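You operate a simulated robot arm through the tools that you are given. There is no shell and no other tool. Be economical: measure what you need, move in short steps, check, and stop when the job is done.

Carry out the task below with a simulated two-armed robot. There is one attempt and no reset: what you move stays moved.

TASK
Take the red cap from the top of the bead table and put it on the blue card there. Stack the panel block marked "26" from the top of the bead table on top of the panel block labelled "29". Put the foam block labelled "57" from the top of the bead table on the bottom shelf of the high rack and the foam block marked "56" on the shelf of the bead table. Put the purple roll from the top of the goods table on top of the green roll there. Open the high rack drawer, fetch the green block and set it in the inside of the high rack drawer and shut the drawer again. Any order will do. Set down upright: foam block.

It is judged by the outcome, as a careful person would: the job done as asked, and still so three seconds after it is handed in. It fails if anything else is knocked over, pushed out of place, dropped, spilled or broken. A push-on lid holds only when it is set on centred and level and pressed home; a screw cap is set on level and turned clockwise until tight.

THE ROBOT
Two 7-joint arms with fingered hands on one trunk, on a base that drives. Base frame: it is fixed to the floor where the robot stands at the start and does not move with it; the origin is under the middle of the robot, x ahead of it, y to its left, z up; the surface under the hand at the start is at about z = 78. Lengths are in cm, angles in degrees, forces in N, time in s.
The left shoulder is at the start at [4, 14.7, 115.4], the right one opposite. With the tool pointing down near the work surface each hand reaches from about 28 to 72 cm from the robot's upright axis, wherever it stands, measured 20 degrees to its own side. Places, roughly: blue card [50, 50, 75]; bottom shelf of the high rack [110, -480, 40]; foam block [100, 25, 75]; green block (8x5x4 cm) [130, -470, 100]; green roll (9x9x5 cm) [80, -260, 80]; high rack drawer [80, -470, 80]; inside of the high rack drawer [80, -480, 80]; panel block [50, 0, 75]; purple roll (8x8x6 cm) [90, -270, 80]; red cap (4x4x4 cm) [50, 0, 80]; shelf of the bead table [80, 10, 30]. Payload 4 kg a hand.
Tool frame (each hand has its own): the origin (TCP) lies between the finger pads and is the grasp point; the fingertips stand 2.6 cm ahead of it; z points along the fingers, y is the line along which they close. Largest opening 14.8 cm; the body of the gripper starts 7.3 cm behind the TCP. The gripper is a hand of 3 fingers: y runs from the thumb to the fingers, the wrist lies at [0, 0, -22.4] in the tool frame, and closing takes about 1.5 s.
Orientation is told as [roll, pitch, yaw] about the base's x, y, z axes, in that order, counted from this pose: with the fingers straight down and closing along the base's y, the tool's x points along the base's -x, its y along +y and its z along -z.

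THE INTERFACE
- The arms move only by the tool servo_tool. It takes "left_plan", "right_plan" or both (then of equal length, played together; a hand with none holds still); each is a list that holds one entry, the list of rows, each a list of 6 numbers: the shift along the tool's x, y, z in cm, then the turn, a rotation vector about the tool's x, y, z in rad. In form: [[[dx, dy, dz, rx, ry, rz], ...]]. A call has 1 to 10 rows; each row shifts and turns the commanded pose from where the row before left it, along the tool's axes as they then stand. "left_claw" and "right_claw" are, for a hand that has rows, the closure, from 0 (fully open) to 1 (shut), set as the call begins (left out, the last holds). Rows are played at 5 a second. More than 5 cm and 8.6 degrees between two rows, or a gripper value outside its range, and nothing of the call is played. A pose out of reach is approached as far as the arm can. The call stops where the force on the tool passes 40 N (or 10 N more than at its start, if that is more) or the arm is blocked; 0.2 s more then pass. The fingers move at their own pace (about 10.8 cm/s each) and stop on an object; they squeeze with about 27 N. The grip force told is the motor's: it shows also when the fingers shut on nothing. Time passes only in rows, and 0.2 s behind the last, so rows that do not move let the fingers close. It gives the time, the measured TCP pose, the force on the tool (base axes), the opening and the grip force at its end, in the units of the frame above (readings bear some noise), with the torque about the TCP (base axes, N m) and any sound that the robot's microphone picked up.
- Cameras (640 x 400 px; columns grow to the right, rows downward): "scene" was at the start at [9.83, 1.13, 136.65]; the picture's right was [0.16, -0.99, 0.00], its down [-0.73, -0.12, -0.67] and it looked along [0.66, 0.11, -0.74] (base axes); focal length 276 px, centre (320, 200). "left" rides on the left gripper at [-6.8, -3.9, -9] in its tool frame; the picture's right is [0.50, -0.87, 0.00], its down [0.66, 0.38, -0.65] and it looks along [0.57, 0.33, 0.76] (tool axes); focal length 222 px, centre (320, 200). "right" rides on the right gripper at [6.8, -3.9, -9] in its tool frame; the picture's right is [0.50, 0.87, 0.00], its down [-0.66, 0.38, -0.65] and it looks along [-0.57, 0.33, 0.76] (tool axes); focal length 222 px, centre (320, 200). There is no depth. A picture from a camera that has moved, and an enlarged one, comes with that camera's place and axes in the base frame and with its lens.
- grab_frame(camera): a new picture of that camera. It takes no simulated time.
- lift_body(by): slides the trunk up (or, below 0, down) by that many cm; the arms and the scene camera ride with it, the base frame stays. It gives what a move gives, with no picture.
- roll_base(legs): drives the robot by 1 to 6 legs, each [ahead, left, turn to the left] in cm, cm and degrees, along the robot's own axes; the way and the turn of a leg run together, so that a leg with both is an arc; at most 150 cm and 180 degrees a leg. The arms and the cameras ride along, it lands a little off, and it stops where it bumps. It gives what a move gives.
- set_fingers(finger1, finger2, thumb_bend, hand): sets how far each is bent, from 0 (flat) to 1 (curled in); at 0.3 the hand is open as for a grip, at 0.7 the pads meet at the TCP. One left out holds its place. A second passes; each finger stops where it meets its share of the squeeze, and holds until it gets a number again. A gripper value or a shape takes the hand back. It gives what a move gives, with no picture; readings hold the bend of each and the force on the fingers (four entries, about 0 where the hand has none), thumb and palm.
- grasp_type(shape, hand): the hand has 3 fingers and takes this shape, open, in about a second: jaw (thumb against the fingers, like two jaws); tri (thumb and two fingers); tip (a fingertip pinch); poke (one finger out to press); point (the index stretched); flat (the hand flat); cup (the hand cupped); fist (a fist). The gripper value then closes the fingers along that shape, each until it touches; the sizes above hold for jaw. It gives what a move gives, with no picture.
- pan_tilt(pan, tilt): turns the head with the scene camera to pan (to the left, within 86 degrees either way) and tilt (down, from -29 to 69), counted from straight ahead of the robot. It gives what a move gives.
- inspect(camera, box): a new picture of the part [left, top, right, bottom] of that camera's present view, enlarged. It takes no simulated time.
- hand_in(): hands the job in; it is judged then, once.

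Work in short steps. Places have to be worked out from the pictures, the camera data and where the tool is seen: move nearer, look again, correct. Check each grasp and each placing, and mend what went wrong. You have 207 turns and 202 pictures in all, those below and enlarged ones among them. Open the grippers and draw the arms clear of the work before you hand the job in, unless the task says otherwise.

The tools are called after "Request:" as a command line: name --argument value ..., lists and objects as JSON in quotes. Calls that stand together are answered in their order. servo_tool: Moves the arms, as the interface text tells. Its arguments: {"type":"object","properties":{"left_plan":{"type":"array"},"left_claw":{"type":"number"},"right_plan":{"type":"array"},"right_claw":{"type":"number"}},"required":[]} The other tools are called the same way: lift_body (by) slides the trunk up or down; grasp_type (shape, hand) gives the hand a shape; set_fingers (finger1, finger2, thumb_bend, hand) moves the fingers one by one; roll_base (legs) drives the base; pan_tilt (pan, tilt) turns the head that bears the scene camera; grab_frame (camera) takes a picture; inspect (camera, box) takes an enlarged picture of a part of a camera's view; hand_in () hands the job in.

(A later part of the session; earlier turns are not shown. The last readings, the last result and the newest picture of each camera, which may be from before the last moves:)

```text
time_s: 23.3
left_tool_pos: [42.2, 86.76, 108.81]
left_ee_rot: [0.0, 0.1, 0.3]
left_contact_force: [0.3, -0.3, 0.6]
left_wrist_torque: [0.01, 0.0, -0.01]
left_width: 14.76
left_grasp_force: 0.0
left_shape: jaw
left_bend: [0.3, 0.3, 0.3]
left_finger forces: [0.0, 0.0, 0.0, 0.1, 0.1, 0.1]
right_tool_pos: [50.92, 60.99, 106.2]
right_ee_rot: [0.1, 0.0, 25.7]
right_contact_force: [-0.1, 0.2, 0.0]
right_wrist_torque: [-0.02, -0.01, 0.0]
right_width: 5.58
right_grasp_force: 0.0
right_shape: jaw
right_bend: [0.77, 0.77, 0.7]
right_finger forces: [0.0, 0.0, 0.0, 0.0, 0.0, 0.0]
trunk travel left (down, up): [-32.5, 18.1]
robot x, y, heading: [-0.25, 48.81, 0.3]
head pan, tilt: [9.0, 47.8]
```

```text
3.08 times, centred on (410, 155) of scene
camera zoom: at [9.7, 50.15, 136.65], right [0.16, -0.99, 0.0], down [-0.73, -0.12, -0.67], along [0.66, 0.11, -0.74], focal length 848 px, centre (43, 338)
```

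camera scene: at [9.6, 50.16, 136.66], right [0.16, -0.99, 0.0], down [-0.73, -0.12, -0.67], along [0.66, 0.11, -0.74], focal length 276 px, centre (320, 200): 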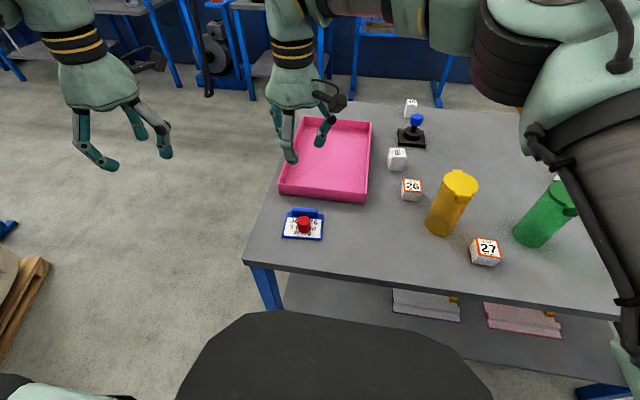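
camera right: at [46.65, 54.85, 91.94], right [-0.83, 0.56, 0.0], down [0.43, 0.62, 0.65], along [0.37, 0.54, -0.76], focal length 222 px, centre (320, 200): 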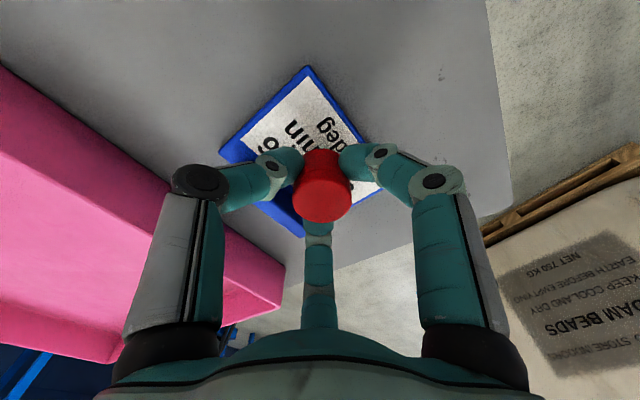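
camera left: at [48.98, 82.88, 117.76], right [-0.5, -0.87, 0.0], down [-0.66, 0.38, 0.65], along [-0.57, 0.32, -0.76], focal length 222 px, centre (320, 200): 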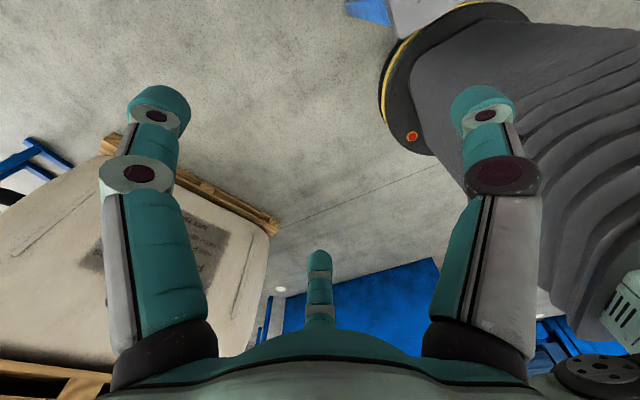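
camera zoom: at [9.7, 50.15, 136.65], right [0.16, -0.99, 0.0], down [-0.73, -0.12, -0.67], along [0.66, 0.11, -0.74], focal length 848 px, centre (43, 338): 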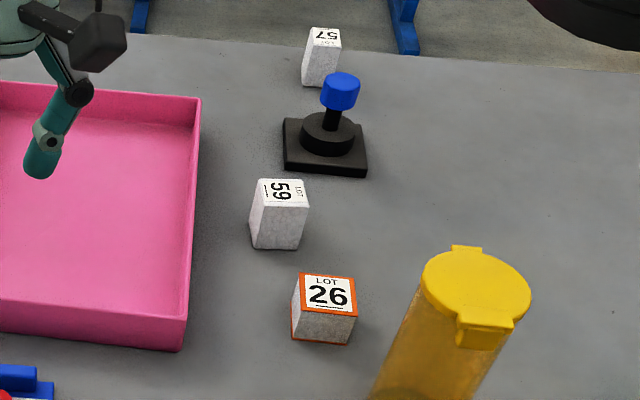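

All shapes share the 120° three-finger layout, so I'll grip blocks with the thumb square on a face. Block 26 is axis-aligned at about (67.8, 33.1). First bring the right hand back to its own side, then drive right 34 cm.

Request:
servo_tool --right_plan '[[[2.19, -3.39, 0, 0, 0, 0], [2.19, -3.39, 0, 0, 0, 0], [2.19, -3.39, 0, 0, 0, 0], [2.19, -3.39, 0, 0, 0, 0], [2.19, -3.39, 0, 0, 0, 0], [2.19, -3.39, 0, 0, 0, 0], [2.19, -3.39, 0, 0, 0, 0], [2.19, -3.39, 0, 0, 0, 0.149], [2.5, -2.5, 0, 0, 0, 0.149], [2.5, -2.5, 0, 0, 0, 0.149]]]'

Request:
roll_base --legs '[[0, -34, 0]]'

Request:
servo_tool --left_plan '[[[-3.2, -2.5, 0, 0, 0, 0], [-3.2, -2.5, 0, 0, 0, 0], [-3.2, -2.5, 0, 0, 0, 0], [-3.2, -2.5, 0, 0, 0, 0], [-3.2, -2.5, 0, 0, 0, 0], [-3.2, -2.5, 0, 0, 0, 0], [-3.2, -2.5, 0, 0, 0, 0]]]' --left_claw 0.35

Request:
grab_frame --camera "left"

Request:
grab_frame --camera "scene"

```text
time_s: 25.5
left_tool_pos: [42.1, 86.71, 108.84]
left_ee_rot: [0.0, 0.1, 0.3]
left_contact_force: [-1.3, -0.3, -0.4]
left_wrist_torque: [0.0, -0.02, -0.02]
left_width: 14.83
left_grasp_force: 0.1
left_shape: jaw
left_bend: [0.3, 0.3, 0.3]
left_finger forces: [0.0, 0.0, 0.0, 0.1, 0.1, 0.0]
right_tool_pos: [43.03, 22.76, 106.46]
right_ee_rot: [0.0, 0.0, -0.1]
right_contact_force: [-0.2, 0.4, 0.4]
right_wrist_torque: [0.0, -0.03, 0.01]
right_width: 5.61
right_grasp_force: 0.0
right_shape: jaw
right_bend: [0.77, 0.77, 0.7]
right_finger forces: [0.0, 0.1, 0.0, 0.0, 0.0, 0.1]
trunk travel left (down, up): [-32.5, 18.1]
robot x, y, heading: [-0.09, 48.83, 0.5]
head pan, tilt: [9.0, 47.8]
```

```text
time_s: 27.8
left_tool_pos: [42.41, 51.61, 108.73]
left_ee_rot: [-0.1, 0.0, 0.0]
left_contact_force: [0.5, 1.1, -0.2]
left_wrist_torque: [-0.04, 0.0, 0.02]
left_width: 14.8
left_grasp_force: 0.1
left_shape: jaw
left_bend: [0.3, 0.3, 0.3]
left_finger forces: [0.1, 0.0, 0.1, 0.1, 0.0, 0.0]
right_tool_pos: [43.03, -12.25, 106.45]
right_ee_rot: [0.0, 0.0, -0.2]
right_contact_force: [-0.1, -0.2, -0.5]
right_wrist_torque: [0.01, 0.04, -0.01]
right_width: 5.62
right_grasp_force: 0.0
right_shape: jaw
right_bend: [0.77, 0.77, 0.7]
right_finger forces: [0.1, 0.0, 0.0, 0.0, 0.1, 0.1]
trunk travel left (down, up): [-32.5, 18.1]
robot x, y, heading: [-0.01, 14.01, 0.0]
head pan, tilt: [9.0, 47.8]
```

```text
time_s: 29.4
left_tool_pos: [65.41, 34.02, 108.66]
left_ee_rot: [0.1, 0.1, 0.1]
left_contact_force: [0.4, 0.2, 0.0]
left_wrist_torque: [0.03, 0.0, 0.01]
left_width: 9.67
left_grasp_force: 0.1
left_shape: jaw
left_bend: [0.3, 0.3, 0.7]
left_finger forces: [0.0, 0.0, 0.1, 0.0, 0.0, 0.1]
right_tool_pos: [43.2, -12.5, 106.43]
right_ee_rot: [0.2, 0.2, -0.2]
right_contact_force: [0.5, -0.7, -0.3]
right_wrist_torque: [0.05, -0.01, 0.0]
right_width: 5.6
right_grasp_force: 0.1
right_shape: jaw
right_bend: [0.77, 0.77, 0.7]
right_finger forces: [0.1, 0.1, 0.0, 0.0, 0.0, 0.0]
trunk travel left (down, up): [-32.5, 18.1]
robot x, y, heading: [0.22, 14.15, 0.1]
head pan, tilt: [9.0, 47.8]
```

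```text
171 pictures are left
camera left: at [72.11, 30.09, 117.66], right [-0.5, -0.87, 0.0], down [-0.65, 0.38, 0.66], along [-0.57, 0.33, -0.76], focal length 222 px, centre (320, 200)
```

left: 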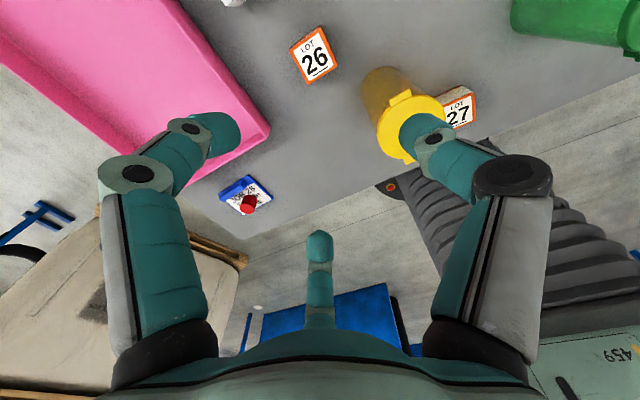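

```text
170 pictures are left
camera scene: at [9.95, 14.75, 136.64], right [0.16, -0.99, 0.0], down [-0.73, -0.12, -0.67], along [0.66, 0.11, -0.74], focal length 276 px, centre (320, 200)
```

scene: 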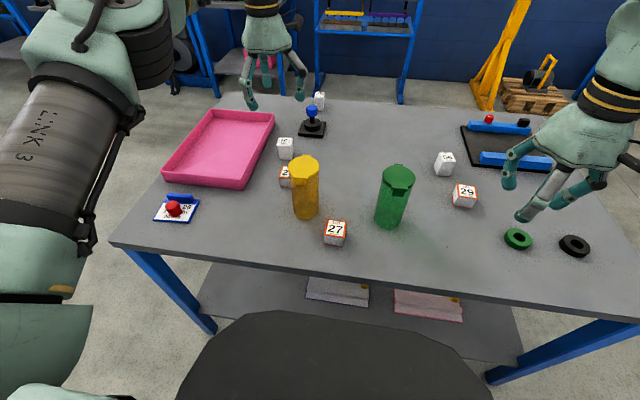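

Block 26 top centre works out at (67.7, 33.3). Moving above and down to z≈88.

Request:
servo_tool --left_plan '[[[-2.3, -0.7, 4, 0, 0, 0], [0, 0, 4.2, 0, 0, 0], [0, 0, 4.2, 0, 0, 0], [0, 0, 4.2, 0, 0, 0], [0, 0, 4.2, 0, 0, 0], [0, 0, 0, 0, 0, 0]]]'

Request:
grab_frame --camera "left"

Request:
inspect --camera "scene" --box '[200, 40, 380, 240]'

```text
time_s: 30.8
left_tool_pos: [67.4, 33.0, 87.84]
left_ee_rot: [0.0, 0.0, 0.1]
left_contact_force: [-0.9, -0.2, -0.7]
left_wrist_torque: [-0.01, -0.05, -0.03]
left_width: 9.65
left_grasp_force: 0.0
left_shape: jaw
left_bend: [0.3, 0.3, 0.7]
left_finger forces: [0.0, 0.1, 0.0, 0.0, 0.0, 0.0]
right_tool_pos: [43.02, -12.32, 106.52]
right_ee_rot: [0.1, -0.1, -0.1]
right_contact_force: [-0.1, 0.1, -0.7]
right_wrist_torque: [-0.01, -0.05, 0.02]
right_width: 5.58
right_grasp_force: 0.0
right_shape: jaw
right_bend: [0.77, 0.77, 0.7]
right_finger forces: [0.1, 0.0, 0.1, 0.0, 0.0, 0.0]
trunk travel left (down, up): [-32.5, 18.1]
robot x, y, heading: [-0.36, 13.88, -0.1]
head pan, tilt: [9.0, 47.8]
```

```text
169 pictures are left
camera left: at [74.07, 29.21, 96.8], right [-0.5, -0.87, 0.0], down [-0.66, 0.38, 0.65], along [-0.57, 0.33, -0.76], focal length 222 px, centre (320, 200)
```

left: 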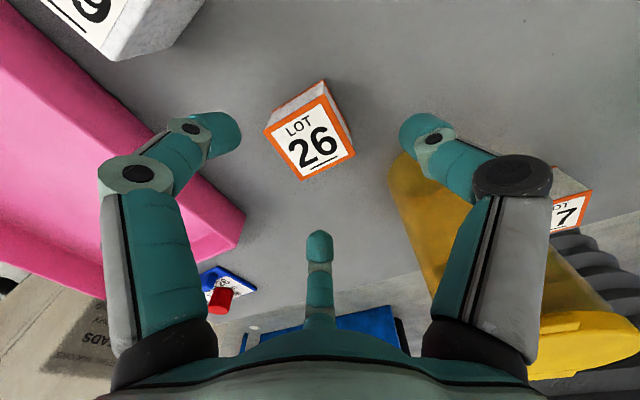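

```text
2.00 times, centred on (290, 140) of scene
camera zoom: at [9.75, 15.01, 136.66], right [0.16, -0.99, 0.0], down [-0.73, -0.12, -0.67], along [0.66, 0.11, -0.74], focal length 551 px, centre (380, 320)
```

zoom: 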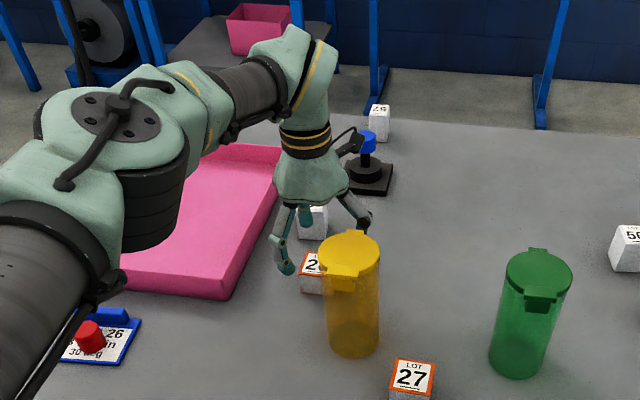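

Centre of 26 near (68.1, 33.3). Correct and descend to z≈81, then close.

Request:
servo_tool --left_plan '[[[-0.7, 0.3, 2.4, 0, 0, 0], [0, 0, 2.4, 0, 0, 0], [0, 0, 2.0, 0, 0, 0], [0, 0, 0, 0, 0, 0]]]'

Request:
grab_frame --camera "left"

```text
time_s: 31.8
left_tool_pos: [67.46, 33.42, 81.22]
left_ee_rot: [-0.1, 0.0, 0.0]
left_contact_force: [0.4, 1.2, -0.2]
left_wrist_torque: [-0.02, -0.01, 0.02]
left_width: 9.65
left_grasp_force: 0.0
left_shape: jaw
left_bend: [0.3, 0.3, 0.7]
left_finger forces: [0.0, 0.0, 0.0, 0.0, 0.1, 0.1]
left hand out of reach, approached as far as the arm can: row 3
right_tool_pos: [43.04, -12.42, 106.46]
right_ee_rot: [0.1, 0.0, -0.1]
right_contact_force: [0.5, -0.2, 1.3]
right_wrist_torque: [0.01, 0.03, 0.03]
right_width: 5.59
right_grasp_force: 0.2
right_shape: jaw
right_bend: [0.77, 0.77, 0.7]
right_finger forces: [0.0, 0.0, 0.0, 0.0, 0.0, 0.0]
trunk travel left (down, up): [-32.5, 18.1]
robot x, y, heading: [0.01, 13.91, -0.1]
head pan, tilt: [9.0, 47.8]
```

```text
167 pictures are left
camera left: at [74.16, 29.57, 90.21], right [-0.5, -0.87, 0.0], down [-0.66, 0.38, 0.65], along [-0.57, 0.33, -0.76], focal length 222 px, centre (320, 200)
```

left: 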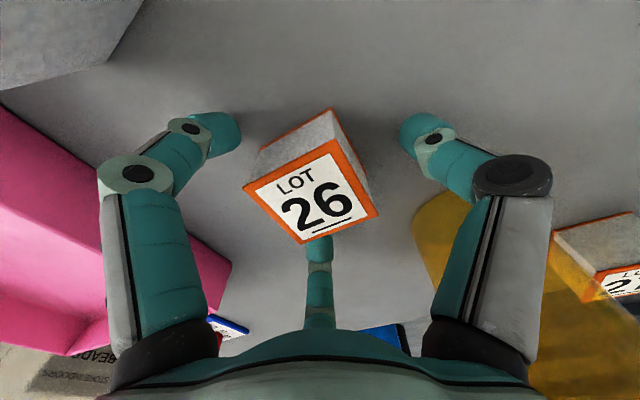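

Block is ~1.1 cm further in x than the arm can reach. Rising, driving 4 cm ahead, then re-aligning.

Request:
servo_tool --left_plan '[[[0, 0, -3, 0, 0, 0], [0, 0, -3.5, 0, 0, 0], [2, 0, 0, 0, 0, 0]]]'

Request:
roll_base --legs '[[4, 0, 0]]'

Request:
grab_frame --camera "left"

```text
time_s: 32.6
left_tool_pos: [68.14, 33.45, 87.51]
left_ee_rot: [0.0, 0.2, 0.0]
left_contact_force: [0.1, 0.9, 0.3]
left_wrist_torque: [-0.03, 0.01, -0.01]
left_width: 9.63
left_grasp_force: 0.1
left_shape: jaw
left_bend: [0.3, 0.3, 0.7]
left_finger forces: [0.0, 0.0, 0.1, 0.0, 0.0, 0.0]
left hand out of reach, approached as far as the arm can: row 2, 3
right_tool_pos: [43.18, -12.44, 106.42]
right_ee_rot: [0.1, 0.1, -0.2]
right_contact_force: [0.2, 0.5, -0.2]
right_wrist_torque: [0.0, -0.02, 0.03]
right_width: 5.59
right_grasp_force: 0.0
right_shape: jaw
right_bend: [0.77, 0.77, 0.7]
right_finger forces: [0.1, 0.1, 0.0, 0.0, 0.0, 0.0]
trunk travel left (down, up): [-32.5, 18.1]
robot x, y, heading: [-0.0, 13.94, -0.2]
head pan, tilt: [9.0, 47.8]
```

```text
time_s: 33.5
left_tool_pos: [71.75, 33.36, 87.9]
left_ee_rot: [-0.1, -0.2, 0.0]
left_contact_force: [-0.2, 0.7, 0.3]
left_wrist_torque: [-0.02, 0.03, 0.0]
left_width: 9.66
left_grasp_force: 0.1
left_shape: jaw
left_bend: [0.3, 0.3, 0.7]
left_finger forces: [0.1, 0.0, 0.0, 0.1, 0.0, 0.0]
right_tool_pos: [46.48, -12.52, 106.74]
right_ee_rot: [0.2, -0.1, -0.1]
right_contact_force: [-0.2, -0.6, -0.3]
right_wrist_torque: [0.02, -0.01, -0.02]
right_width: 5.59
right_grasp_force: 0.0
right_shape: jaw
right_bend: [0.77, 0.77, 0.7]
right_finger forces: [0.1, 0.0, 0.0, 0.0, 0.0, 0.1]
trunk travel left (down, up): [-32.5, 18.1]
robot x, y, heading: [4.22, 13.87, -0.1]
head pan, tilt: [9.0, 47.8]
```

```text
166 pictures are left
camera left: at [78.44, 29.41, 96.9], right [-0.5, -0.87, 0.0], down [-0.66, 0.38, 0.65], along [-0.56, 0.33, -0.76], focal length 222 px, centre (320, 200)
```

left: 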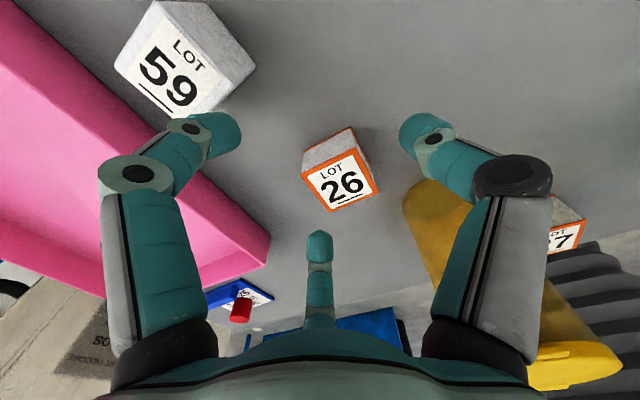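

Block at (68.6, 33.3). Moving back 3.1 in x and checking.

Request:
servo_tool --left_plan '[[[1.6, 0, 0, 0, 0, 0], [1.5, 0, 0, 0, 0, 0], [0, 0, 0, 0, 0, 0]]]'

```text
time_s: 34.2
left_tool_pos: [72.18, 33.4, 87.56]
left_ee_rot: [0.0, 0.2, -0.1]
left_contact_force: [0.2, -0.2, 1.0]
left_wrist_torque: [0.01, 0.0, 0.0]
left_width: 9.67
left_grasp_force: 0.0
left_shape: jaw
left_bend: [0.3, 0.3, 0.7]
left_finger forces: [0.0, 0.0, 0.0, 0.0, 0.0, 0.0]
left hand out of reach, approached as far as the arm can: row 1, 2
right_tool_pos: [46.95, -12.44, 106.54]
right_ee_rot: [0.0, 0.1, -0.3]
right_contact_force: [-0.9, -0.3, 0.2]
right_wrist_torque: [-0.01, 0.03, -0.03]
right_width: 5.61
right_grasp_force: 0.0
right_shape: jaw
right_bend: [0.77, 0.77, 0.7]
right_finger forces: [0.0, 0.0, 0.0, 0.0, 0.0, 0.1]
trunk travel left (down, up): [-32.5, 18.1]
robot x, y, heading: [3.85, 14.02, -0.0]
head pan, tilt: [9.0, 47.8]
```

The solver balks at moving back; I'll raise the hand and try again.

Request:
servo_tool --left_plan '[[[0, 0, -4, 0, 0, 0], [0, 0, -4, 0, 0, 0], [0, 0, -4, 0, 0, 0], [0, 0, -4, 0, 0, 0], [0, 0, 0, 0, 0, 0]]]'

Request:
servo_tool --left_plan '[[[1, 0, 0, 0, 0, 0], [0, 0, 0, 0, 0, 0]]]'

```text
time_s: 35.5
left_tool_pos: [71.57, 32.75, 103.77]
left_ee_rot: [-0.1, -0.1, -0.1]
left_contact_force: [0.5, 0.2, -0.1]
left_wrist_torque: [0.0, -0.03, 0.02]
left_width: 9.65
left_grasp_force: 0.1
left_shape: jaw
left_bend: [0.3, 0.3, 0.7]
left_finger forces: [0.0, 0.1, 0.1, 0.1, 0.0, 0.0]
left hand out of reach, approached as far as the arm can: row 4
right_tool_pos: [47.01, -12.46, 106.48]
right_ee_rot: [0.1, 0.0, -0.3]
right_contact_force: [-0.3, -1.0, 0.2]
right_wrist_torque: [0.02, -0.02, 0.0]
right_width: 5.6
right_grasp_force: 0.0
right_shape: jaw
right_bend: [0.77, 0.77, 0.7]
right_finger forces: [0.0, 0.0, 0.0, 0.1, 0.0, 0.1]
trunk travel left (down, up): [-32.5, 18.1]
robot x, y, heading: [3.87, 13.73, -0.2]
head pan, tilt: [9.0, 47.8]
```

```text
time_s: 36.0
left_tool_pos: [71.33, 32.73, 103.82]
left_ee_rot: [0.0, 0.2, 0.0]
left_contact_force: [-0.8, -0.2, 0.1]
left_wrist_torque: [-0.02, 0.01, -0.01]
left_width: 9.67
left_grasp_force: 0.0
left_shape: jaw
left_bend: [0.3, 0.3, 0.7]
left_finger forces: [0.1, 0.0, 0.1, 0.0, 0.1, 0.1]
left hand out of reach, approached as far as the arm can: row 1
right_tool_pos: [47.04, -12.39, 106.48]
right_ee_rot: [0.1, 0.0, -0.3]
right_contact_force: [0.3, -0.1, 1.1]
right_wrist_torque: [0.03, 0.01, -0.02]
right_width: 5.59
right_grasp_force: 0.2
right_shape: jaw
right_bend: [0.77, 0.77, 0.7]
right_finger forces: [0.0, 0.0, 0.0, 0.0, 0.0, 0.0]
trunk travel left (down, up): [-32.5, 18.1]
robot x, y, heading: [3.59, 14.01, -0.0]
head pan, tilt: [9.0, 47.8]
```

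Continuing to pull back until the commanded pose is inside reach.

Request:
servo_tool --left_plan '[[[2, 0, 0, 0, 0, 0], [2, 0, 0, 0, 0, 0], [0, 0, 0, 0, 0, 0]]]'

```text
time_s: 36.9
left_tool_pos: [71.2, 32.52, 104.69]
left_ee_rot: [0.0, 0.2, 0.0]
left_contact_force: [-0.5, -0.5, -0.6]
left_wrist_torque: [-0.02, -0.02, 0.05]
left_width: 9.65
left_grasp_force: 0.0
left_shape: jaw
left_bend: [0.3, 0.3, 0.7]
left_finger forces: [0.1, 0.0, 0.0, 0.0, 0.0, 0.1]
left hand out of reach, approached as far as the arm can: row 1, 2
right_tool_pos: [46.99, -12.4, 106.61]
right_ee_rot: [0.1, 0.0, -0.2]
right_contact_force: [-0.4, 0.4, 0.0]
right_wrist_torque: [-0.01, -0.01, 0.01]
right_width: 5.6
right_grasp_force: 0.0
right_shape: jaw
right_bend: [0.77, 0.77, 0.7]
right_finger forces: [0.0, 0.0, 0.1, 0.0, 0.1, 0.0]
trunk travel left (down, up): [-32.5, 18.1]
robot x, y, heading: [3.7, 14.04, -0.1]
head pan, tilt: [9.0, 47.8]
```

I'll look at the arm's configuration.

Request:
pan_tilt --pan 25 --tilt 25

Request:
grab_frame --camera "scene"

```text
time_s: 37.7
left_tool_pos: [71.13, 32.47, 104.62]
left_ee_rot: [-0.1, 0.2, 0.0]
left_contact_force: [-0.6, -0.7, 0.5]
left_wrist_torque: [0.04, 0.02, -0.01]
left_width: 9.68
left_grasp_force: 0.2
left_shape: jaw
left_bend: [0.3, 0.3, 0.7]
left_finger forces: [0.0, 0.0, 0.1, 0.1, 0.0, 0.0]
right_tool_pos: [46.98, -12.45, 106.45]
right_ee_rot: [0.1, 0.0, -0.1]
right_contact_force: [0.6, 0.1, -0.2]
right_wrist_torque: [0.03, 0.02, 0.02]
right_width: 5.63
right_grasp_force: 0.1
right_shape: jaw
right_bend: [0.77, 0.77, 0.7]
right_finger forces: [0.0, 0.1, 0.0, 0.0, 0.1, 0.0]
trunk travel left (down, up): [-32.5, 18.1]
robot x, y, heading: [3.97, 14.04, -0.1]
head pan, tilt: [25.0, 25.0]
```

```text
165 pictures are left
camera scene: at [14.28, 17.64, 140.1], right [0.42, -0.91, 0.0], down [-0.38, -0.18, -0.91], along [0.82, 0.38, -0.42], focal length 276 px, centre (320, 200)
```

scene: 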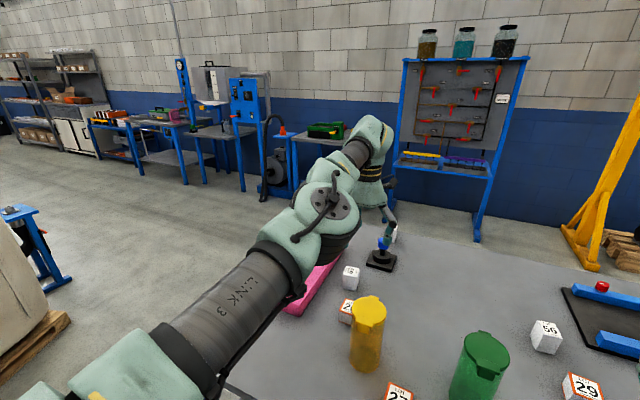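

Arm is stretched nearly straight (singular). I'll combine lateral and backward motion with a bit of yaw to unlock it.

Request:
servo_tool --left_plan '[[[3, -2, -1, 0, 0, 0.1], [3, -2, -1, 0, 0, 0.1], [3, -2, 0, 0, 0, 0], [3, -2, 0, 0, 0, 0], [3, 0, 0, 0, 0, 0]]]'

```text
time_s: 38.9
left_tool_pos: [70.17, 27.59, 107.3]
left_ee_rot: [-0.1, 0.3, -8.7]
left_contact_force: [0.4, 0.2, 0.1]
left_wrist_torque: [0.02, 0.01, 0.02]
left_width: 9.65
left_grasp_force: 0.0
left_shape: jaw
left_bend: [0.3, 0.3, 0.7]
left_finger forces: [0.1, 0.0, 0.0, 0.1, 0.0, 0.0]
left hand out of reach, approached as far as the arm can: row 1, 2, 3, 4, 5
right_tool_pos: [46.98, -12.41, 106.58]
right_ee_rot: [0.1, 0.1, -0.2]
right_contact_force: [0.3, -0.6, -0.3]
right_wrist_torque: [0.01, 0.01, 0.01]
right_width: 5.59
right_grasp_force: 0.0
right_shape: jaw
right_bend: [0.77, 0.77, 0.7]
right_finger forces: [0.1, 0.0, 0.0, 0.0, 0.1, 0.0]
trunk travel left (down, up): [-32.5, 18.1]
robot x, y, heading: [3.89, 13.98, -0.2]
head pan, tilt: [25.0, 25.0]
```

Repeating with a sustained backward command to let the elbow start bending.

Request:
servo_tool --left_plan '[[[4, 0, 0, 0, 0, 0], [4, 0, 0, 0, 0, 0], [4, 0, 0, 0, 0, 0], [4, 0, 0, 0, 0, 0], [0, 0, 0, 0, 0, 0], [0, 0, 0, 0, 0, 0]]]'

```text
time_s: 40.3
left_tool_pos: [69.9, 27.6, 108.37]
left_ee_rot: [-0.1, 0.4, -8.6]
left_contact_force: [0.3, 0.3, -0.1]
left_wrist_torque: [-0.01, -0.02, 0.04]
left_width: 9.64
left_grasp_force: 0.0
left_shape: jaw
left_bend: [0.3, 0.3, 0.7]
left_finger forces: [0.1, 0.1, 0.1, 0.0, 0.0, 0.2]
left hand out of reach, approached as far as the arm can: row 1, 2, 3, 4
right_tool_pos: [46.96, -12.45, 106.45]
right_ee_rot: [0.0, -0.1, -0.2]
right_contact_force: [-0.8, -0.3, 0.0]
right_wrist_torque: [-0.02, 0.02, -0.01]
right_width: 5.58
right_grasp_force: 0.0
right_shape: jaw
right_bend: [0.77, 0.77, 0.7]
right_finger forces: [0.1, 0.0, 0.0, 0.0, 0.1, 0.1]
trunk travel left (down, up): [-32.5, 18.1]
robot x, y, heading: [3.75, 14.04, -0.2]
head pan, tilt: [25.0, 25.0]
```

Trying many tiny retreat steps, which a near-singular solver may follow.

Request:
servo_tool --left_plan '[[[0.2, 0, 0, 0, 0, 0], [0.2, 0, 0, 0, 0, 0], [0.3, 0, 0, 0, 0, 0], [0.3, 0, 0, 0, 0, 0], [0.4, 0, 0, 0, 0, 0], [0.5, 0, 0, 0, 0, 0], [0.5, 0, 0, 0, 0, 0], [0.5, 0, 0, 0, 0, 0]]]'

```text
time_s: 42.1
left_tool_pos: [69.88, 27.73, 108.4]
left_ee_rot: [-0.1, 0.2, -8.6]
left_contact_force: [0.1, 0.4, 0.5]
left_wrist_torque: [-0.02, -0.01, -0.01]
left_width: 9.67
left_grasp_force: 0.0
left_shape: jaw
left_bend: [0.3, 0.3, 0.7]
left_finger forces: [0.0, 0.0, 0.0, 0.0, 0.0, 0.0]
left hand out of reach, approached as far as the arm can: row 3, 5, 6, 7, 8
right_tool_pos: [46.92, -12.45, 106.47]
right_ee_rot: [0.1, 0.1, -0.2]
right_contact_force: [-0.3, -0.1, 1.2]
right_wrist_torque: [-0.01, 0.02, 0.0]
right_width: 5.6
right_grasp_force: 0.0
right_shape: jaw
right_bend: [0.77, 0.77, 0.7]
right_finger forces: [0.0, 0.0, 0.0, 0.1, 0.1, 0.1]
trunk travel left (down, up): [-32.5, 18.1]
robot x, y, heading: [4.04, 13.94, 0.1]
head pan, tilt: [25.0, 25.0]
```

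The shoulder-wrist distance is now below maximum, so the arm should be freeing. I'll unwind the yaw and move toward the earlier good posture.

Request:
servo_tool --left_plan '[[[0, 0, 0, 0, 0, -0.075], [0, 0, 0, 0, 0, -0.075], [1, 2, 0, 0, 0, 0], [1, 2, 0, 0, 0, 0], [1, 2, 0, 0, 0, 0]]]'

Request:
grab_frame --camera "scene"

```text
time_s: 43.3
left_tool_pos: [70.04, 33.48, 109.24]
left_ee_rot: [0.0, 0.4, -0.2]
left_contact_force: [-1.0, -0.3, -0.1]
left_wrist_torque: [-0.01, -0.01, 0.02]
left_width: 9.65
left_grasp_force: 0.1
left_shape: jaw
left_bend: [0.3, 0.3, 0.7]
left_finger forces: [0.0, 0.0, 0.0, 0.0, 0.0, 0.0]
left hand out of reach, approached as far as the arm can: row 3, 4, 5
right_tool_pos: [47.08, -12.37, 106.5]
right_ee_rot: [0.0, 0.0, -0.3]
right_contact_force: [0.0, -0.4, -0.4]
right_wrist_torque: [-0.03, 0.01, -0.02]
right_width: 5.61
right_grasp_force: 0.0
right_shape: jaw
right_bend: [0.77, 0.77, 0.7]
right_finger forces: [0.0, 0.0, 0.1, 0.0, 0.0, 0.1]
trunk travel left (down, up): [-32.5, 18.1]
robot x, y, heading: [3.79, 13.76, -0.3]
head pan, tilt: [25.0, 25.0]
```

```text
164 pictures are left
camera scene: at [14.28, 17.7, 140.1], right [0.42, -0.91, 0.0], down [-0.38, -0.18, -0.91], along [0.82, 0.38, -0.42], focal length 276 px, centre (320, 200)
```

scene: 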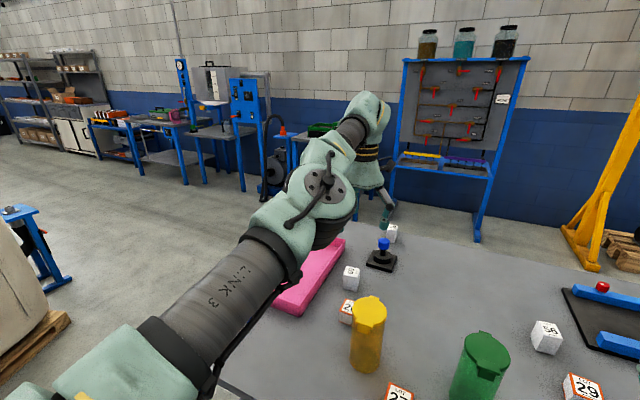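

Trying an inboard sweep with slight retreat, which earlier shortened the arm a bit.

Request:
servo_tool --left_plan '[[[0.5, -3, 0, 0, 0, 0], [0.5, -3, 0, 0, 0, 0], [0.5, -3, 0, 0, 0, 0], [0.5, -3, 0, 0, 0, 0], [0.5, -3, 0, 0, 0, 0], [1, 0, 0, 0, 0, 0], [1, 0, 0, 0, 0, 0], [1, 0, 0, 0, 0, 0], [1, 0, 0, 0, 0, 0]]]'

```text
time_s: 45.3
left_tool_pos: [67.89, 18.17, 109.47]
left_ee_rot: [-0.2, 0.0, 0.0]
left_contact_force: [0.0, -0.3, 0.3]
left_wrist_torque: [0.0, 0.0, 0.01]
left_width: 9.65
left_grasp_force: 0.0
left_shape: jaw
left_bend: [0.3, 0.3, 0.7]
left_finger forces: [0.1, 0.0, 0.1, 0.0, 0.0, 0.0]
left hand out of reach, approached as far as the arm can: row 2, 5, 6, 7, 8, 9
right_tool_pos: [46.96, -12.53, 106.53]
right_ee_rot: [0.1, 0.0, -0.3]
right_contact_force: [0.2, -0.4, -0.9]
right_wrist_torque: [-0.04, 0.02, 0.01]
right_width: 5.62
right_grasp_force: 0.1
right_shape: jaw
right_bend: [0.77, 0.77, 0.7]
right_finger forces: [0.0, 0.0, 0.0, 0.0, 0.1, 0.1]
trunk travel left (down, up): [-32.5, 18.1]
robot x, y, heading: [3.79, 13.94, 0.0]
head pan, tilt: [25.0, 25.0]
```

Possibly the elbow has flipped slightly past straight against its limit. Extending outward to full stretch, then retreating, may re-flex it the right way.

Request:
servo_tool --left_plan '[[[-2, 0, 0, 0, 0, 0], [-3, 0, 0, 0, 0, 0], [-3, 0, 0, 0, 0, 0], [1, 0, 0, 0, 0, 0], [1, 0, 0, 0, 0, 0], [2, 0, 0, 0, 0, 0], [2, 0, 0, 0, 0, 0], [3, 0, 0, 0, 0, 0]]]'

Request:
grab_frame --camera "scene"

```text
time_s: 47.1
left_tool_pos: [67.9, 18.21, 109.52]
left_ee_rot: [-0.2, 0.0, -0.1]
left_contact_force: [0.2, -0.4, 0.0]
left_wrist_torque: [0.0, 0.01, 0.02]
left_width: 9.66
left_grasp_force: 0.0
left_shape: jaw
left_bend: [0.3, 0.3, 0.7]
left_finger forces: [0.0, 0.0, 0.0, 0.0, 0.0, 0.0]
left hand out of reach, approached as far as the arm can: row 1, 2, 3, 4, 5, 6, 7, 8
right_tool_pos: [46.99, -12.4, 106.44]
right_ee_rot: [0.2, 0.0, -0.1]
right_contact_force: [-0.2, 0.8, -0.1]
right_wrist_torque: [0.02, 0.01, 0.0]
right_width: 5.61
right_grasp_force: 0.1
right_shape: jaw
right_bend: [0.77, 0.77, 0.7]
right_finger forces: [0.1, 0.0, 0.0, 0.1, 0.0, 0.0]
trunk travel left (down, up): [-32.5, 18.1]
robot x, y, heading: [4.01, 14.13, 0.1]
head pan, tilt: [25.0, 25.0]
```

```text
163 pictures are left
camera scene: at [14.28, 17.64, 140.11], right [0.42, -0.91, 0.0], down [-0.38, -0.18, -0.91], along [0.82, 0.38, -0.42], focal length 276 px, centre (320, 200)
```

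scene: 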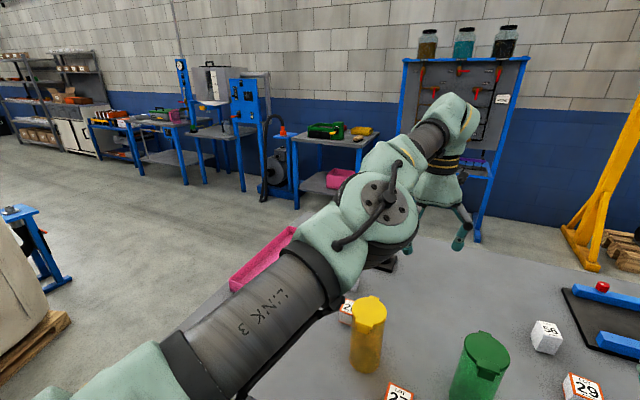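

The elbow flexes inboard, so inboard sweeps should bend it. Sweeping further toward -y in big steps with slight retreat.

Request:
servo_tool --left_plan '[[[1, -4.5, 0, 0, 0, 0], [1, -4.5, 0, 0, 0, 0], [1.5, -4.5, 0, 0, 0, 0], [2, -4, 0, 0, 0, 0], [3, 0, 0, 0, 0, 0], [3, 0, 0, 0, 0, 0]]]'

```text
time_s: 48.5
left_tool_pos: [55.01, 4.45, 110.96]
left_ee_rot: [-0.1, 0.3, 0.1]
left_contact_force: [0.7, 0.9, 0.2]
left_wrist_torque: [0.01, 0.0, -0.01]
left_width: 9.65
left_grasp_force: 0.0
left_shape: jaw
left_bend: [0.3, 0.3, 0.7]
left_finger forces: [0.0, 0.1, 0.0, 0.0, 0.0, 0.0]
left hand out of reach, approached as far as the arm can: row 1, 2, 3, 4
right_tool_pos: [46.84, -12.3, 106.49]
right_ee_rot: [0.1, 0.0, -0.3]
right_contact_force: [0.9, 0.3, -0.2]
right_wrist_torque: [0.0, 0.02, 0.02]
right_width: 5.58
right_grasp_force: 0.0
right_shape: jaw
right_bend: [0.77, 0.77, 0.7]
right_finger forces: [0.0, 0.0, 0.1, 0.0, 0.1, 0.0]
trunk travel left (down, up): [-32.5, 18.1]
robot x, y, heading: [3.64, 13.61, 0.1]
head pan, tilt: [25.0, 25.0]
```

Unlocked. Now bringing the left hand to above (66, 33.3) at z≈104, staying well inside the reach.

Request:
servo_tool --left_plan '[[[-1.57, 4.12, 1, 0, 0, 0], [-1.57, 4.12, 1, 0, 0, 0], [-1.57, 4.12, 1, 0, 0, 0], [-1.57, 4.12, 1, 0, 0, 0], [-1.57, 4.12, 1, 0, 0, 0], [-1.57, 4.12, 1, 0, 0, 0], [-1.57, 4.12, 1, 0, 0, 0]]]'

Request:
pan_tilt --pan 9 --tilt 47.8

Request:
servo_tool --left_plan '[[[0, 0, 4, 0, 0, 0], [-0.6, 0, 4, 0, 0, 0], [-0.6, 0, 4, 0, 0, 0], [-0.6, 0, 3, 0, 0, 0]]]'

Request:
grab_frame --camera "left"

```text
time_s: 50.1
left_tool_pos: [66.25, 33.36, 103.33]
left_ee_rot: [-0.1, 0.3, 0.0]
left_contact_force: [0.0, 0.6, 0.4]
left_wrist_torque: [0.0, 0.0, -0.01]
left_width: 9.64
left_grasp_force: 0.0
left_shape: jaw
left_bend: [0.3, 0.3, 0.7]
left_finger forces: [0.0, 0.1, 0.0, 0.0, 0.0, 0.0]
right_tool_pos: [46.98, -12.32, 106.58]
right_ee_rot: [-0.1, -0.1, -0.2]
right_contact_force: [-1.2, -0.2, -0.4]
right_wrist_torque: [-0.01, 0.01, 0.0]
right_width: 5.6
right_grasp_force: 0.0
right_shape: jaw
right_bend: [0.77, 0.77, 0.7]
right_finger forces: [0.0, 0.1, 0.0, 0.1, 0.0, 0.0]
trunk travel left (down, up): [-32.5, 18.1]
robot x, y, heading: [3.81, 14.06, -0.2]
head pan, tilt: [25.0, 25.0]
```

```text
time_s: 51.0
left_tool_pos: [66.12, 33.23, 103.47]
left_ee_rot: [0.0, 0.2, 0.0]
left_contact_force: [-0.6, -0.1, 0.4]
left_wrist_torque: [0.03, 0.0, 0.06]
left_width: 9.63
left_grasp_force: 0.1
left_shape: jaw
left_bend: [0.3, 0.3, 0.7]
left_finger forces: [0.0, 0.0, 0.0, 0.1, 0.0, 0.0]
right_tool_pos: [47.01, -12.56, 106.39]
right_ee_rot: [0.0, 0.0, -0.3]
right_contact_force: [0.8, 0.0, -0.3]
right_wrist_torque: [0.01, 0.0, 0.0]
right_width: 5.59
right_grasp_force: 0.1
right_shape: jaw
right_bend: [0.77, 0.77, 0.7]
right_finger forces: [0.0, 0.0, 0.0, 0.1, 0.1, 0.0]
trunk travel left (down, up): [-32.5, 18.1]
robot x, y, heading: [3.93, 14.11, 0.0]
head pan, tilt: [9.0, 47.8]
```

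```text
time_s: 52.0
left_tool_pos: [67.96, 33.08, 88.2]
left_ee_rot: [0.1, 0.3, -0.1]
left_contact_force: [-0.1, 0.5, -0.9]
left_wrist_torque: [0.03, 0.01, 0.02]
left_width: 9.66
left_grasp_force: 0.0
left_shape: jaw
left_bend: [0.3, 0.3, 0.7]
left_finger forces: [0.0, 0.1, 0.0, 0.0, 0.0, 0.1]
right_tool_pos: [47.0, -12.46, 106.54]
right_ee_rot: [0.1, 0.1, -0.2]
right_contact_force: [0.5, 0.5, 0.3]
right_wrist_torque: [0.02, 0.02, 0.0]
right_width: 5.61
right_grasp_force: 0.2
right_shape: jaw
right_bend: [0.77, 0.77, 0.7]
right_finger forces: [0.1, 0.1, 0.1, 0.0, 0.0, 0.1]
trunk travel left (down, up): [-32.5, 18.1]
robot x, y, heading: [4.01, 14.03, -0.1]
head pan, tilt: [9.0, 47.8]
```

```text
162 pictures are left
camera left: at [74.62, 29.18, 97.13], right [-0.5, -0.87, 0.0], down [-0.65, 0.38, 0.66], along [-0.57, 0.33, -0.75], focal length 222 px, centre (320, 200)
```

left: 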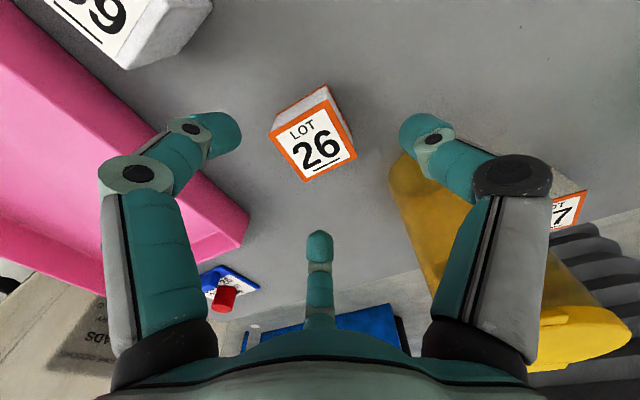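

Centre (68.4, 33.2). Descend 7.1 and close.

Request:
servo_tool --left_plan '[[[-0.4, 0.1, 2.4, 0, 0, 0], [0, 0, 2.4, 0, 0, 0], [0, 0, 2.2, 0, 0, 0], [0, 0, 0, 0, 0, 0]]]'

Request:
servo_tool --left_plan '[[[0, 0, 0, 0, 0, 0], [0, 0, 0, 0, 0, 0], [0, 0, 0, 0, 0, 0], [0, 0, 0, 0, 0, 0], [0, 0, 0, 0, 0, 0], [0, 0, 0, 0, 0, 0], [0, 0, 0, 0, 0, 0]]]' --left_claw 1

Request:
grab_frame --camera "left"

```text
time_s: 53.0
left_tool_pos: [68.29, 33.15, 81.4]
left_ee_rot: [-0.1, 0.2, 0.0]
left_contact_force: [1.4, 0.2, -0.1]
left_wrist_torque: [-0.01, 0.04, 0.0]
left_width: 9.64
left_grasp_force: 0.1
left_shape: jaw
left_bend: [0.3, 0.3, 0.7]
left_finger forces: [0.0, 0.0, 0.1, 0.0, 0.1, 0.1]
right_tool_pos: [46.93, -12.47, 106.54]
right_ee_rot: [0.0, -0.1, -0.2]
right_contact_force: [-0.4, -0.1, 0.0]
right_wrist_torque: [-0.01, 0.02, 0.01]
right_width: 5.6
right_grasp_force: 0.1
right_shape: jaw
right_bend: [0.77, 0.77, 0.7]
right_finger forces: [0.0, 0.1, 0.0, 0.0, 0.0, 0.0]
trunk travel left (down, up): [-32.5, 18.1]
robot x, y, heading: [3.89, 13.8, -0.2]
head pan, tilt: [9.0, 47.8]
```

```text
time_s: 54.6
left_tool_pos: [68.07, 33.29, 81.5]
left_ee_rot: [0.0, 0.3, 0.0]
left_contact_force: [1.4, 0.1, -0.7]
left_wrist_torque: [-0.02, -0.03, 0.02]
left_width: 4.56
left_grasp_force: 27.3
left_shape: jaw
left_bend: [0.77, 0.77, 0.7]
left_finger forces: [21.5, 21.5, 0.0, 0.0, 23.9, 0.0]
right_tool_pos: [46.94, -12.43, 106.44]
right_ee_rot: [0.1, 0.0, -0.2]
right_contact_force: [0.3, -0.4, -0.1]
right_wrist_torque: [0.0, 0.02, 0.01]
right_width: 5.59
right_grasp_force: 0.0
right_shape: jaw
right_bend: [0.77, 0.77, 0.7]
right_finger forces: [0.1, 0.0, 0.1, 0.0, 0.0, 0.0]
trunk travel left (down, up): [-32.5, 18.1]
robot x, y, heading: [4.15, 13.9, -0.1]
head pan, tilt: [9.0, 47.8]
```

```text
161 pictures are left
camera left: at [74.98, 29.3, 90.46], right [-0.5, -0.87, 0.0], down [-0.65, 0.38, 0.66], along [-0.57, 0.33, -0.75], focal length 222 px, centre (320, 200)
```

left: 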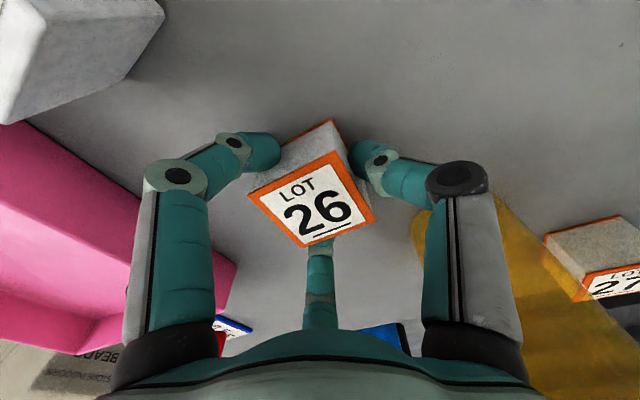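

Firm grip. Lift with slight retreat, then drive right 49 cm.

Request:
servo_tool --left_plan '[[[0, 0, -2, 0, 0, 0], [0.3, 0, -4, 0, 0, 0], [0.6, 0, -4.5, 0, 0, 0], [0.6, 0, -4.5, 0, 0, 0], [0.6, 0, -4.5, 0, 0, 0], [0.6, 0, -4.5, 0, 0, 0]]]'

Request:
roll_base --legs '[[0, -49, 0]]'

Request:
grab_frame --camera "scene"

Request:
grab_frame --camera "left"

```text
time_s: 56.0
left_tool_pos: [65.55, 33.5, 105.7]
left_ee_rot: [0.0, 0.3, 0.0]
left_contact_force: [0.3, -1.0, 0.4]
left_wrist_torque: [-0.01, 0.03, 0.0]
left_width: 4.54
left_grasp_force: 27.7
left_shape: jaw
left_bend: [0.77, 0.77, 0.7]
left_finger forces: [21.5, 21.6, 0.1, 0.1, 23.7, 0.0]
right_tool_pos: [46.84, -12.38, 106.5]
right_ee_rot: [0.1, 0.0, -0.2]
right_contact_force: [0.1, -0.8, 0.6]
right_wrist_torque: [0.0, -0.01, 0.02]
right_width: 5.59
right_grasp_force: 0.1
right_shape: jaw
right_bend: [0.77, 0.77, 0.7]
right_finger forces: [0.0, 0.0, 0.1, 0.0, 0.0, 0.0]
trunk travel left (down, up): [-32.5, 18.1]
robot x, y, heading: [3.78, 13.81, -0.1]
head pan, tilt: [9.0, 47.8]
```

```text
time_s: 58.9
left_tool_pos: [65.74, -16.48, 105.59]
left_ee_rot: [-0.1, 0.3, 0.1]
left_contact_force: [-0.5, 0.1, -0.5]
left_wrist_torque: [-0.01, 0.02, 0.02]
left_width: 4.55
left_grasp_force: 26.6
left_shape: jaw
left_bend: [0.77, 0.77, 0.7]
left_finger forces: [21.5, 21.4, 0.0, 0.1, 23.7, 0.0]
right_tool_pos: [46.95, -62.43, 106.58]
right_ee_rot: [0.0, -0.1, -0.1]
right_contact_force: [1.1, 0.2, -0.2]
right_wrist_torque: [0.02, -0.03, 0.02]
right_width: 5.59
right_grasp_force: 0.0
right_shape: jaw
right_bend: [0.77, 0.77, 0.7]
right_finger forces: [0.0, 0.1, 0.1, 0.0, 0.0, 0.0]
trunk travel left (down, up): [-32.5, 18.1]
robot x, y, heading: [4.02, -36.08, -0.1]
head pan, tilt: [9.0, 47.8]
```

```text
160 pictures are left
camera scene: at [13.71, -35.05, 136.65], right [0.16, -0.99, 0.0], down [-0.73, -0.12, -0.67], along [0.66, 0.11, -0.74], focal length 276 px, centre (320, 200)
```

scene: 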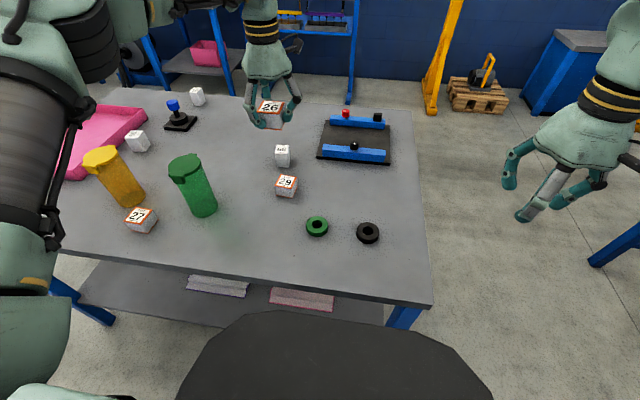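

```text
159 pictures are left
camera left: at [72.42, -20.32, 114.55], right [-0.5, -0.87, 0.0], down [-0.65, 0.38, 0.66], along [-0.57, 0.33, -0.75], focal length 222 px, centre (320, 200)
```

left: 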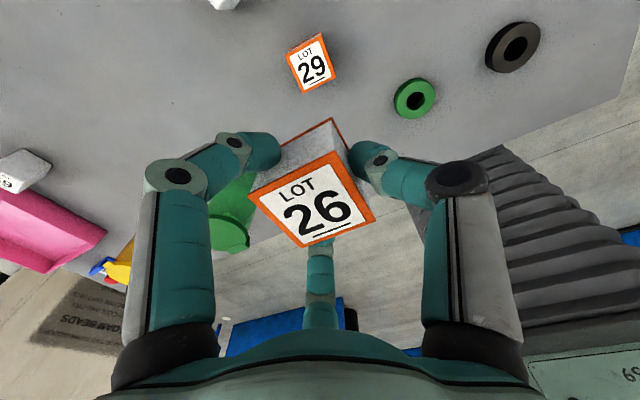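

29 is at about (67.85, -16.6). Moving to (67.4, -16.5) and down to z≈90 for a closer look.

Request:
servo_tool --left_plan '[[[-0.5, 0, 4, 0, 0, 0], [-0.5, 0, 4, 0, 0, 0], [-0.4, 0, 4, 0, 0, 0], [-0.3, 0, 3.5, 0, 0, 0], [0, 0, 0, 0, 0, 0]]]'

Request:
grab_frame --camera "left"

Request:
inspect --camera "scene" --box '[220, 90, 360, 220]'

```text
time_s: 60.1
left_tool_pos: [67.4, -16.55, 90.09]
left_ee_rot: [0.1, 0.2, 0.1]
left_contact_force: [0.5, -0.6, -0.4]
left_wrist_torque: [-0.01, 0.01, 0.0]
left_width: 4.53
left_grasp_force: 26.9
left_shape: jaw
left_bend: [0.77, 0.77, 0.7]
left_finger forces: [21.6, 21.6, 0.0, 0.0, 23.6, 0.1]
right_tool_pos: [46.96, -62.56, 106.51]
right_ee_rot: [0.2, 0.0, -0.1]
right_contact_force: [-0.4, 0.2, 0.6]
right_wrist_torque: [-0.03, 0.03, 0.01]
right_width: 5.63
right_grasp_force: 0.0
right_shape: jaw
right_bend: [0.77, 0.77, 0.7]
right_finger forces: [0.0, 0.1, 0.1, 0.0, 0.1, 0.0]
trunk travel left (down, up): [-32.5, 18.1]
robot x, y, heading: [3.96, -36.39, 0.2]
head pan, tilt: [9.0, 47.8]
```

```text
158 pictures are left
camera left: at [74.09, -20.42, 98.95], right [-0.5, -0.87, 0.0], down [-0.65, 0.38, 0.66], along [-0.57, 0.33, -0.75], focal length 222 px, centre (320, 200)
```

left: 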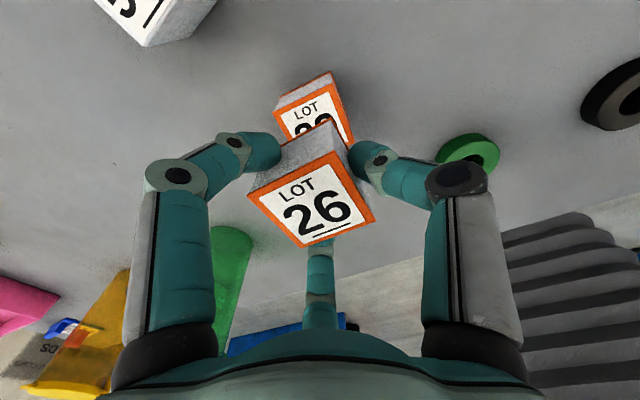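

```text
3.08 times, centred on (290, 155) of scene
camera zoom: at [13.66, -35.13, 136.66], right [0.16, -0.99, 0.0], down [-0.73, -0.12, -0.67], along [0.66, 0.11, -0.74], focal length 848 px, centre (412, 338)
```

zoom: 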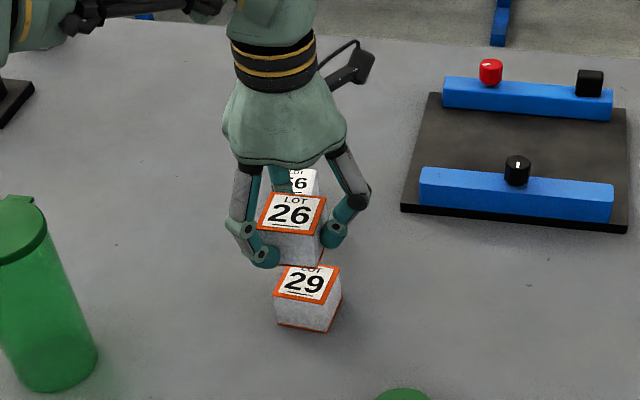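

26 is within a few mm of 29's centre. Small nudge and descend to contact.

Request:
servo_tool --left_plan '[[[-0.2, -0.1, 2, 0, 0, 0], [0, 0, 1.3, 0, 0, 0], [0, 0, 0, 0, 0, 0]]]'

Request:
grab_frame --camera "left"

Request:
inspect --camera "scene" --box '[240, 110, 340, 220]'

```text
time_s: 60.9
left_tool_pos: [67.34, -16.54, 86.68]
left_ee_rot: [0.0, 0.3, 0.2]
left_contact_force: [-0.1, -0.7, -0.9]
left_wrist_torque: [0.01, 0.01, 0.01]
left_width: 4.53
left_grasp_force: 27.1
left_shape: jaw
left_bend: [0.77, 0.77, 0.7]
left_finger forces: [21.5, 21.5, 0.0, 0.0, 23.6, 0.0]
right_tool_pos: [47.0, -62.56, 106.51]
right_ee_rot: [0.2, 0.0, -0.2]
right_contact_force: [-0.3, 0.2, 0.2]
right_wrist_torque: [-0.06, -0.01, -0.01]
right_width: 5.6
right_grasp_force: 0.1
right_shape: jaw
right_bend: [0.77, 0.77, 0.7]
right_finger forces: [0.0, 0.0, 0.1, 0.1, 0.0, 0.0]
trunk travel left (down, up): [-32.5, 18.1]
robot x, y, heading: [4.08, -36.28, -0.2]
head pan, tilt: [9.0, 47.8]
```

```text
156 pictures are left
camera left: at [74.1, -20.48, 95.64], right [-0.5, -0.87, 0.0], down [-0.65, 0.38, 0.66], along [-0.57, 0.33, -0.75], focal length 222 px, centre (320, 200)
```

left: 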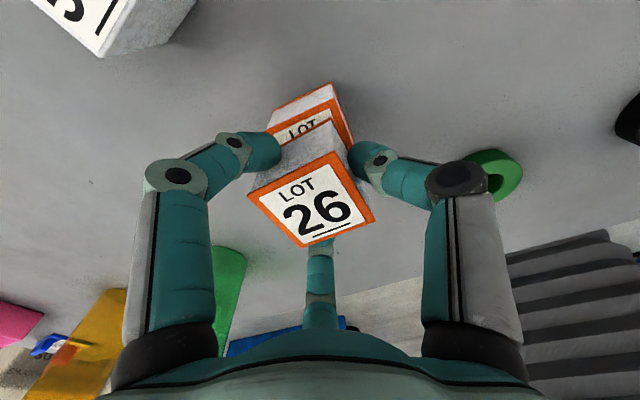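

```text
3.64 times, centred on (290, 165) of scene
camera zoom: at [13.7, -35.12, 136.66], right [0.16, -0.99, 0.0], down [-0.73, -0.12, -0.67], along [0.66, 0.11, -0.74], focal length 1002 px, centre (429, 327)
```

zoom: 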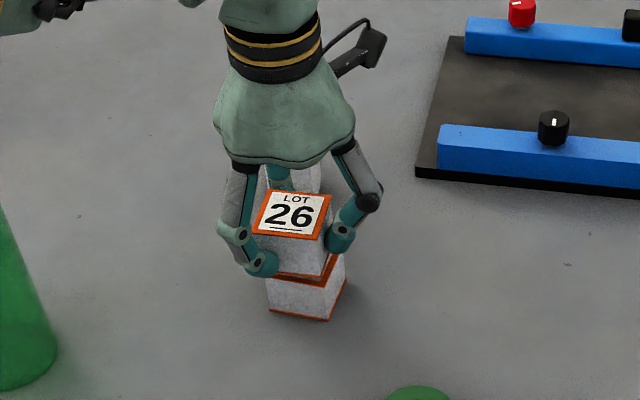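

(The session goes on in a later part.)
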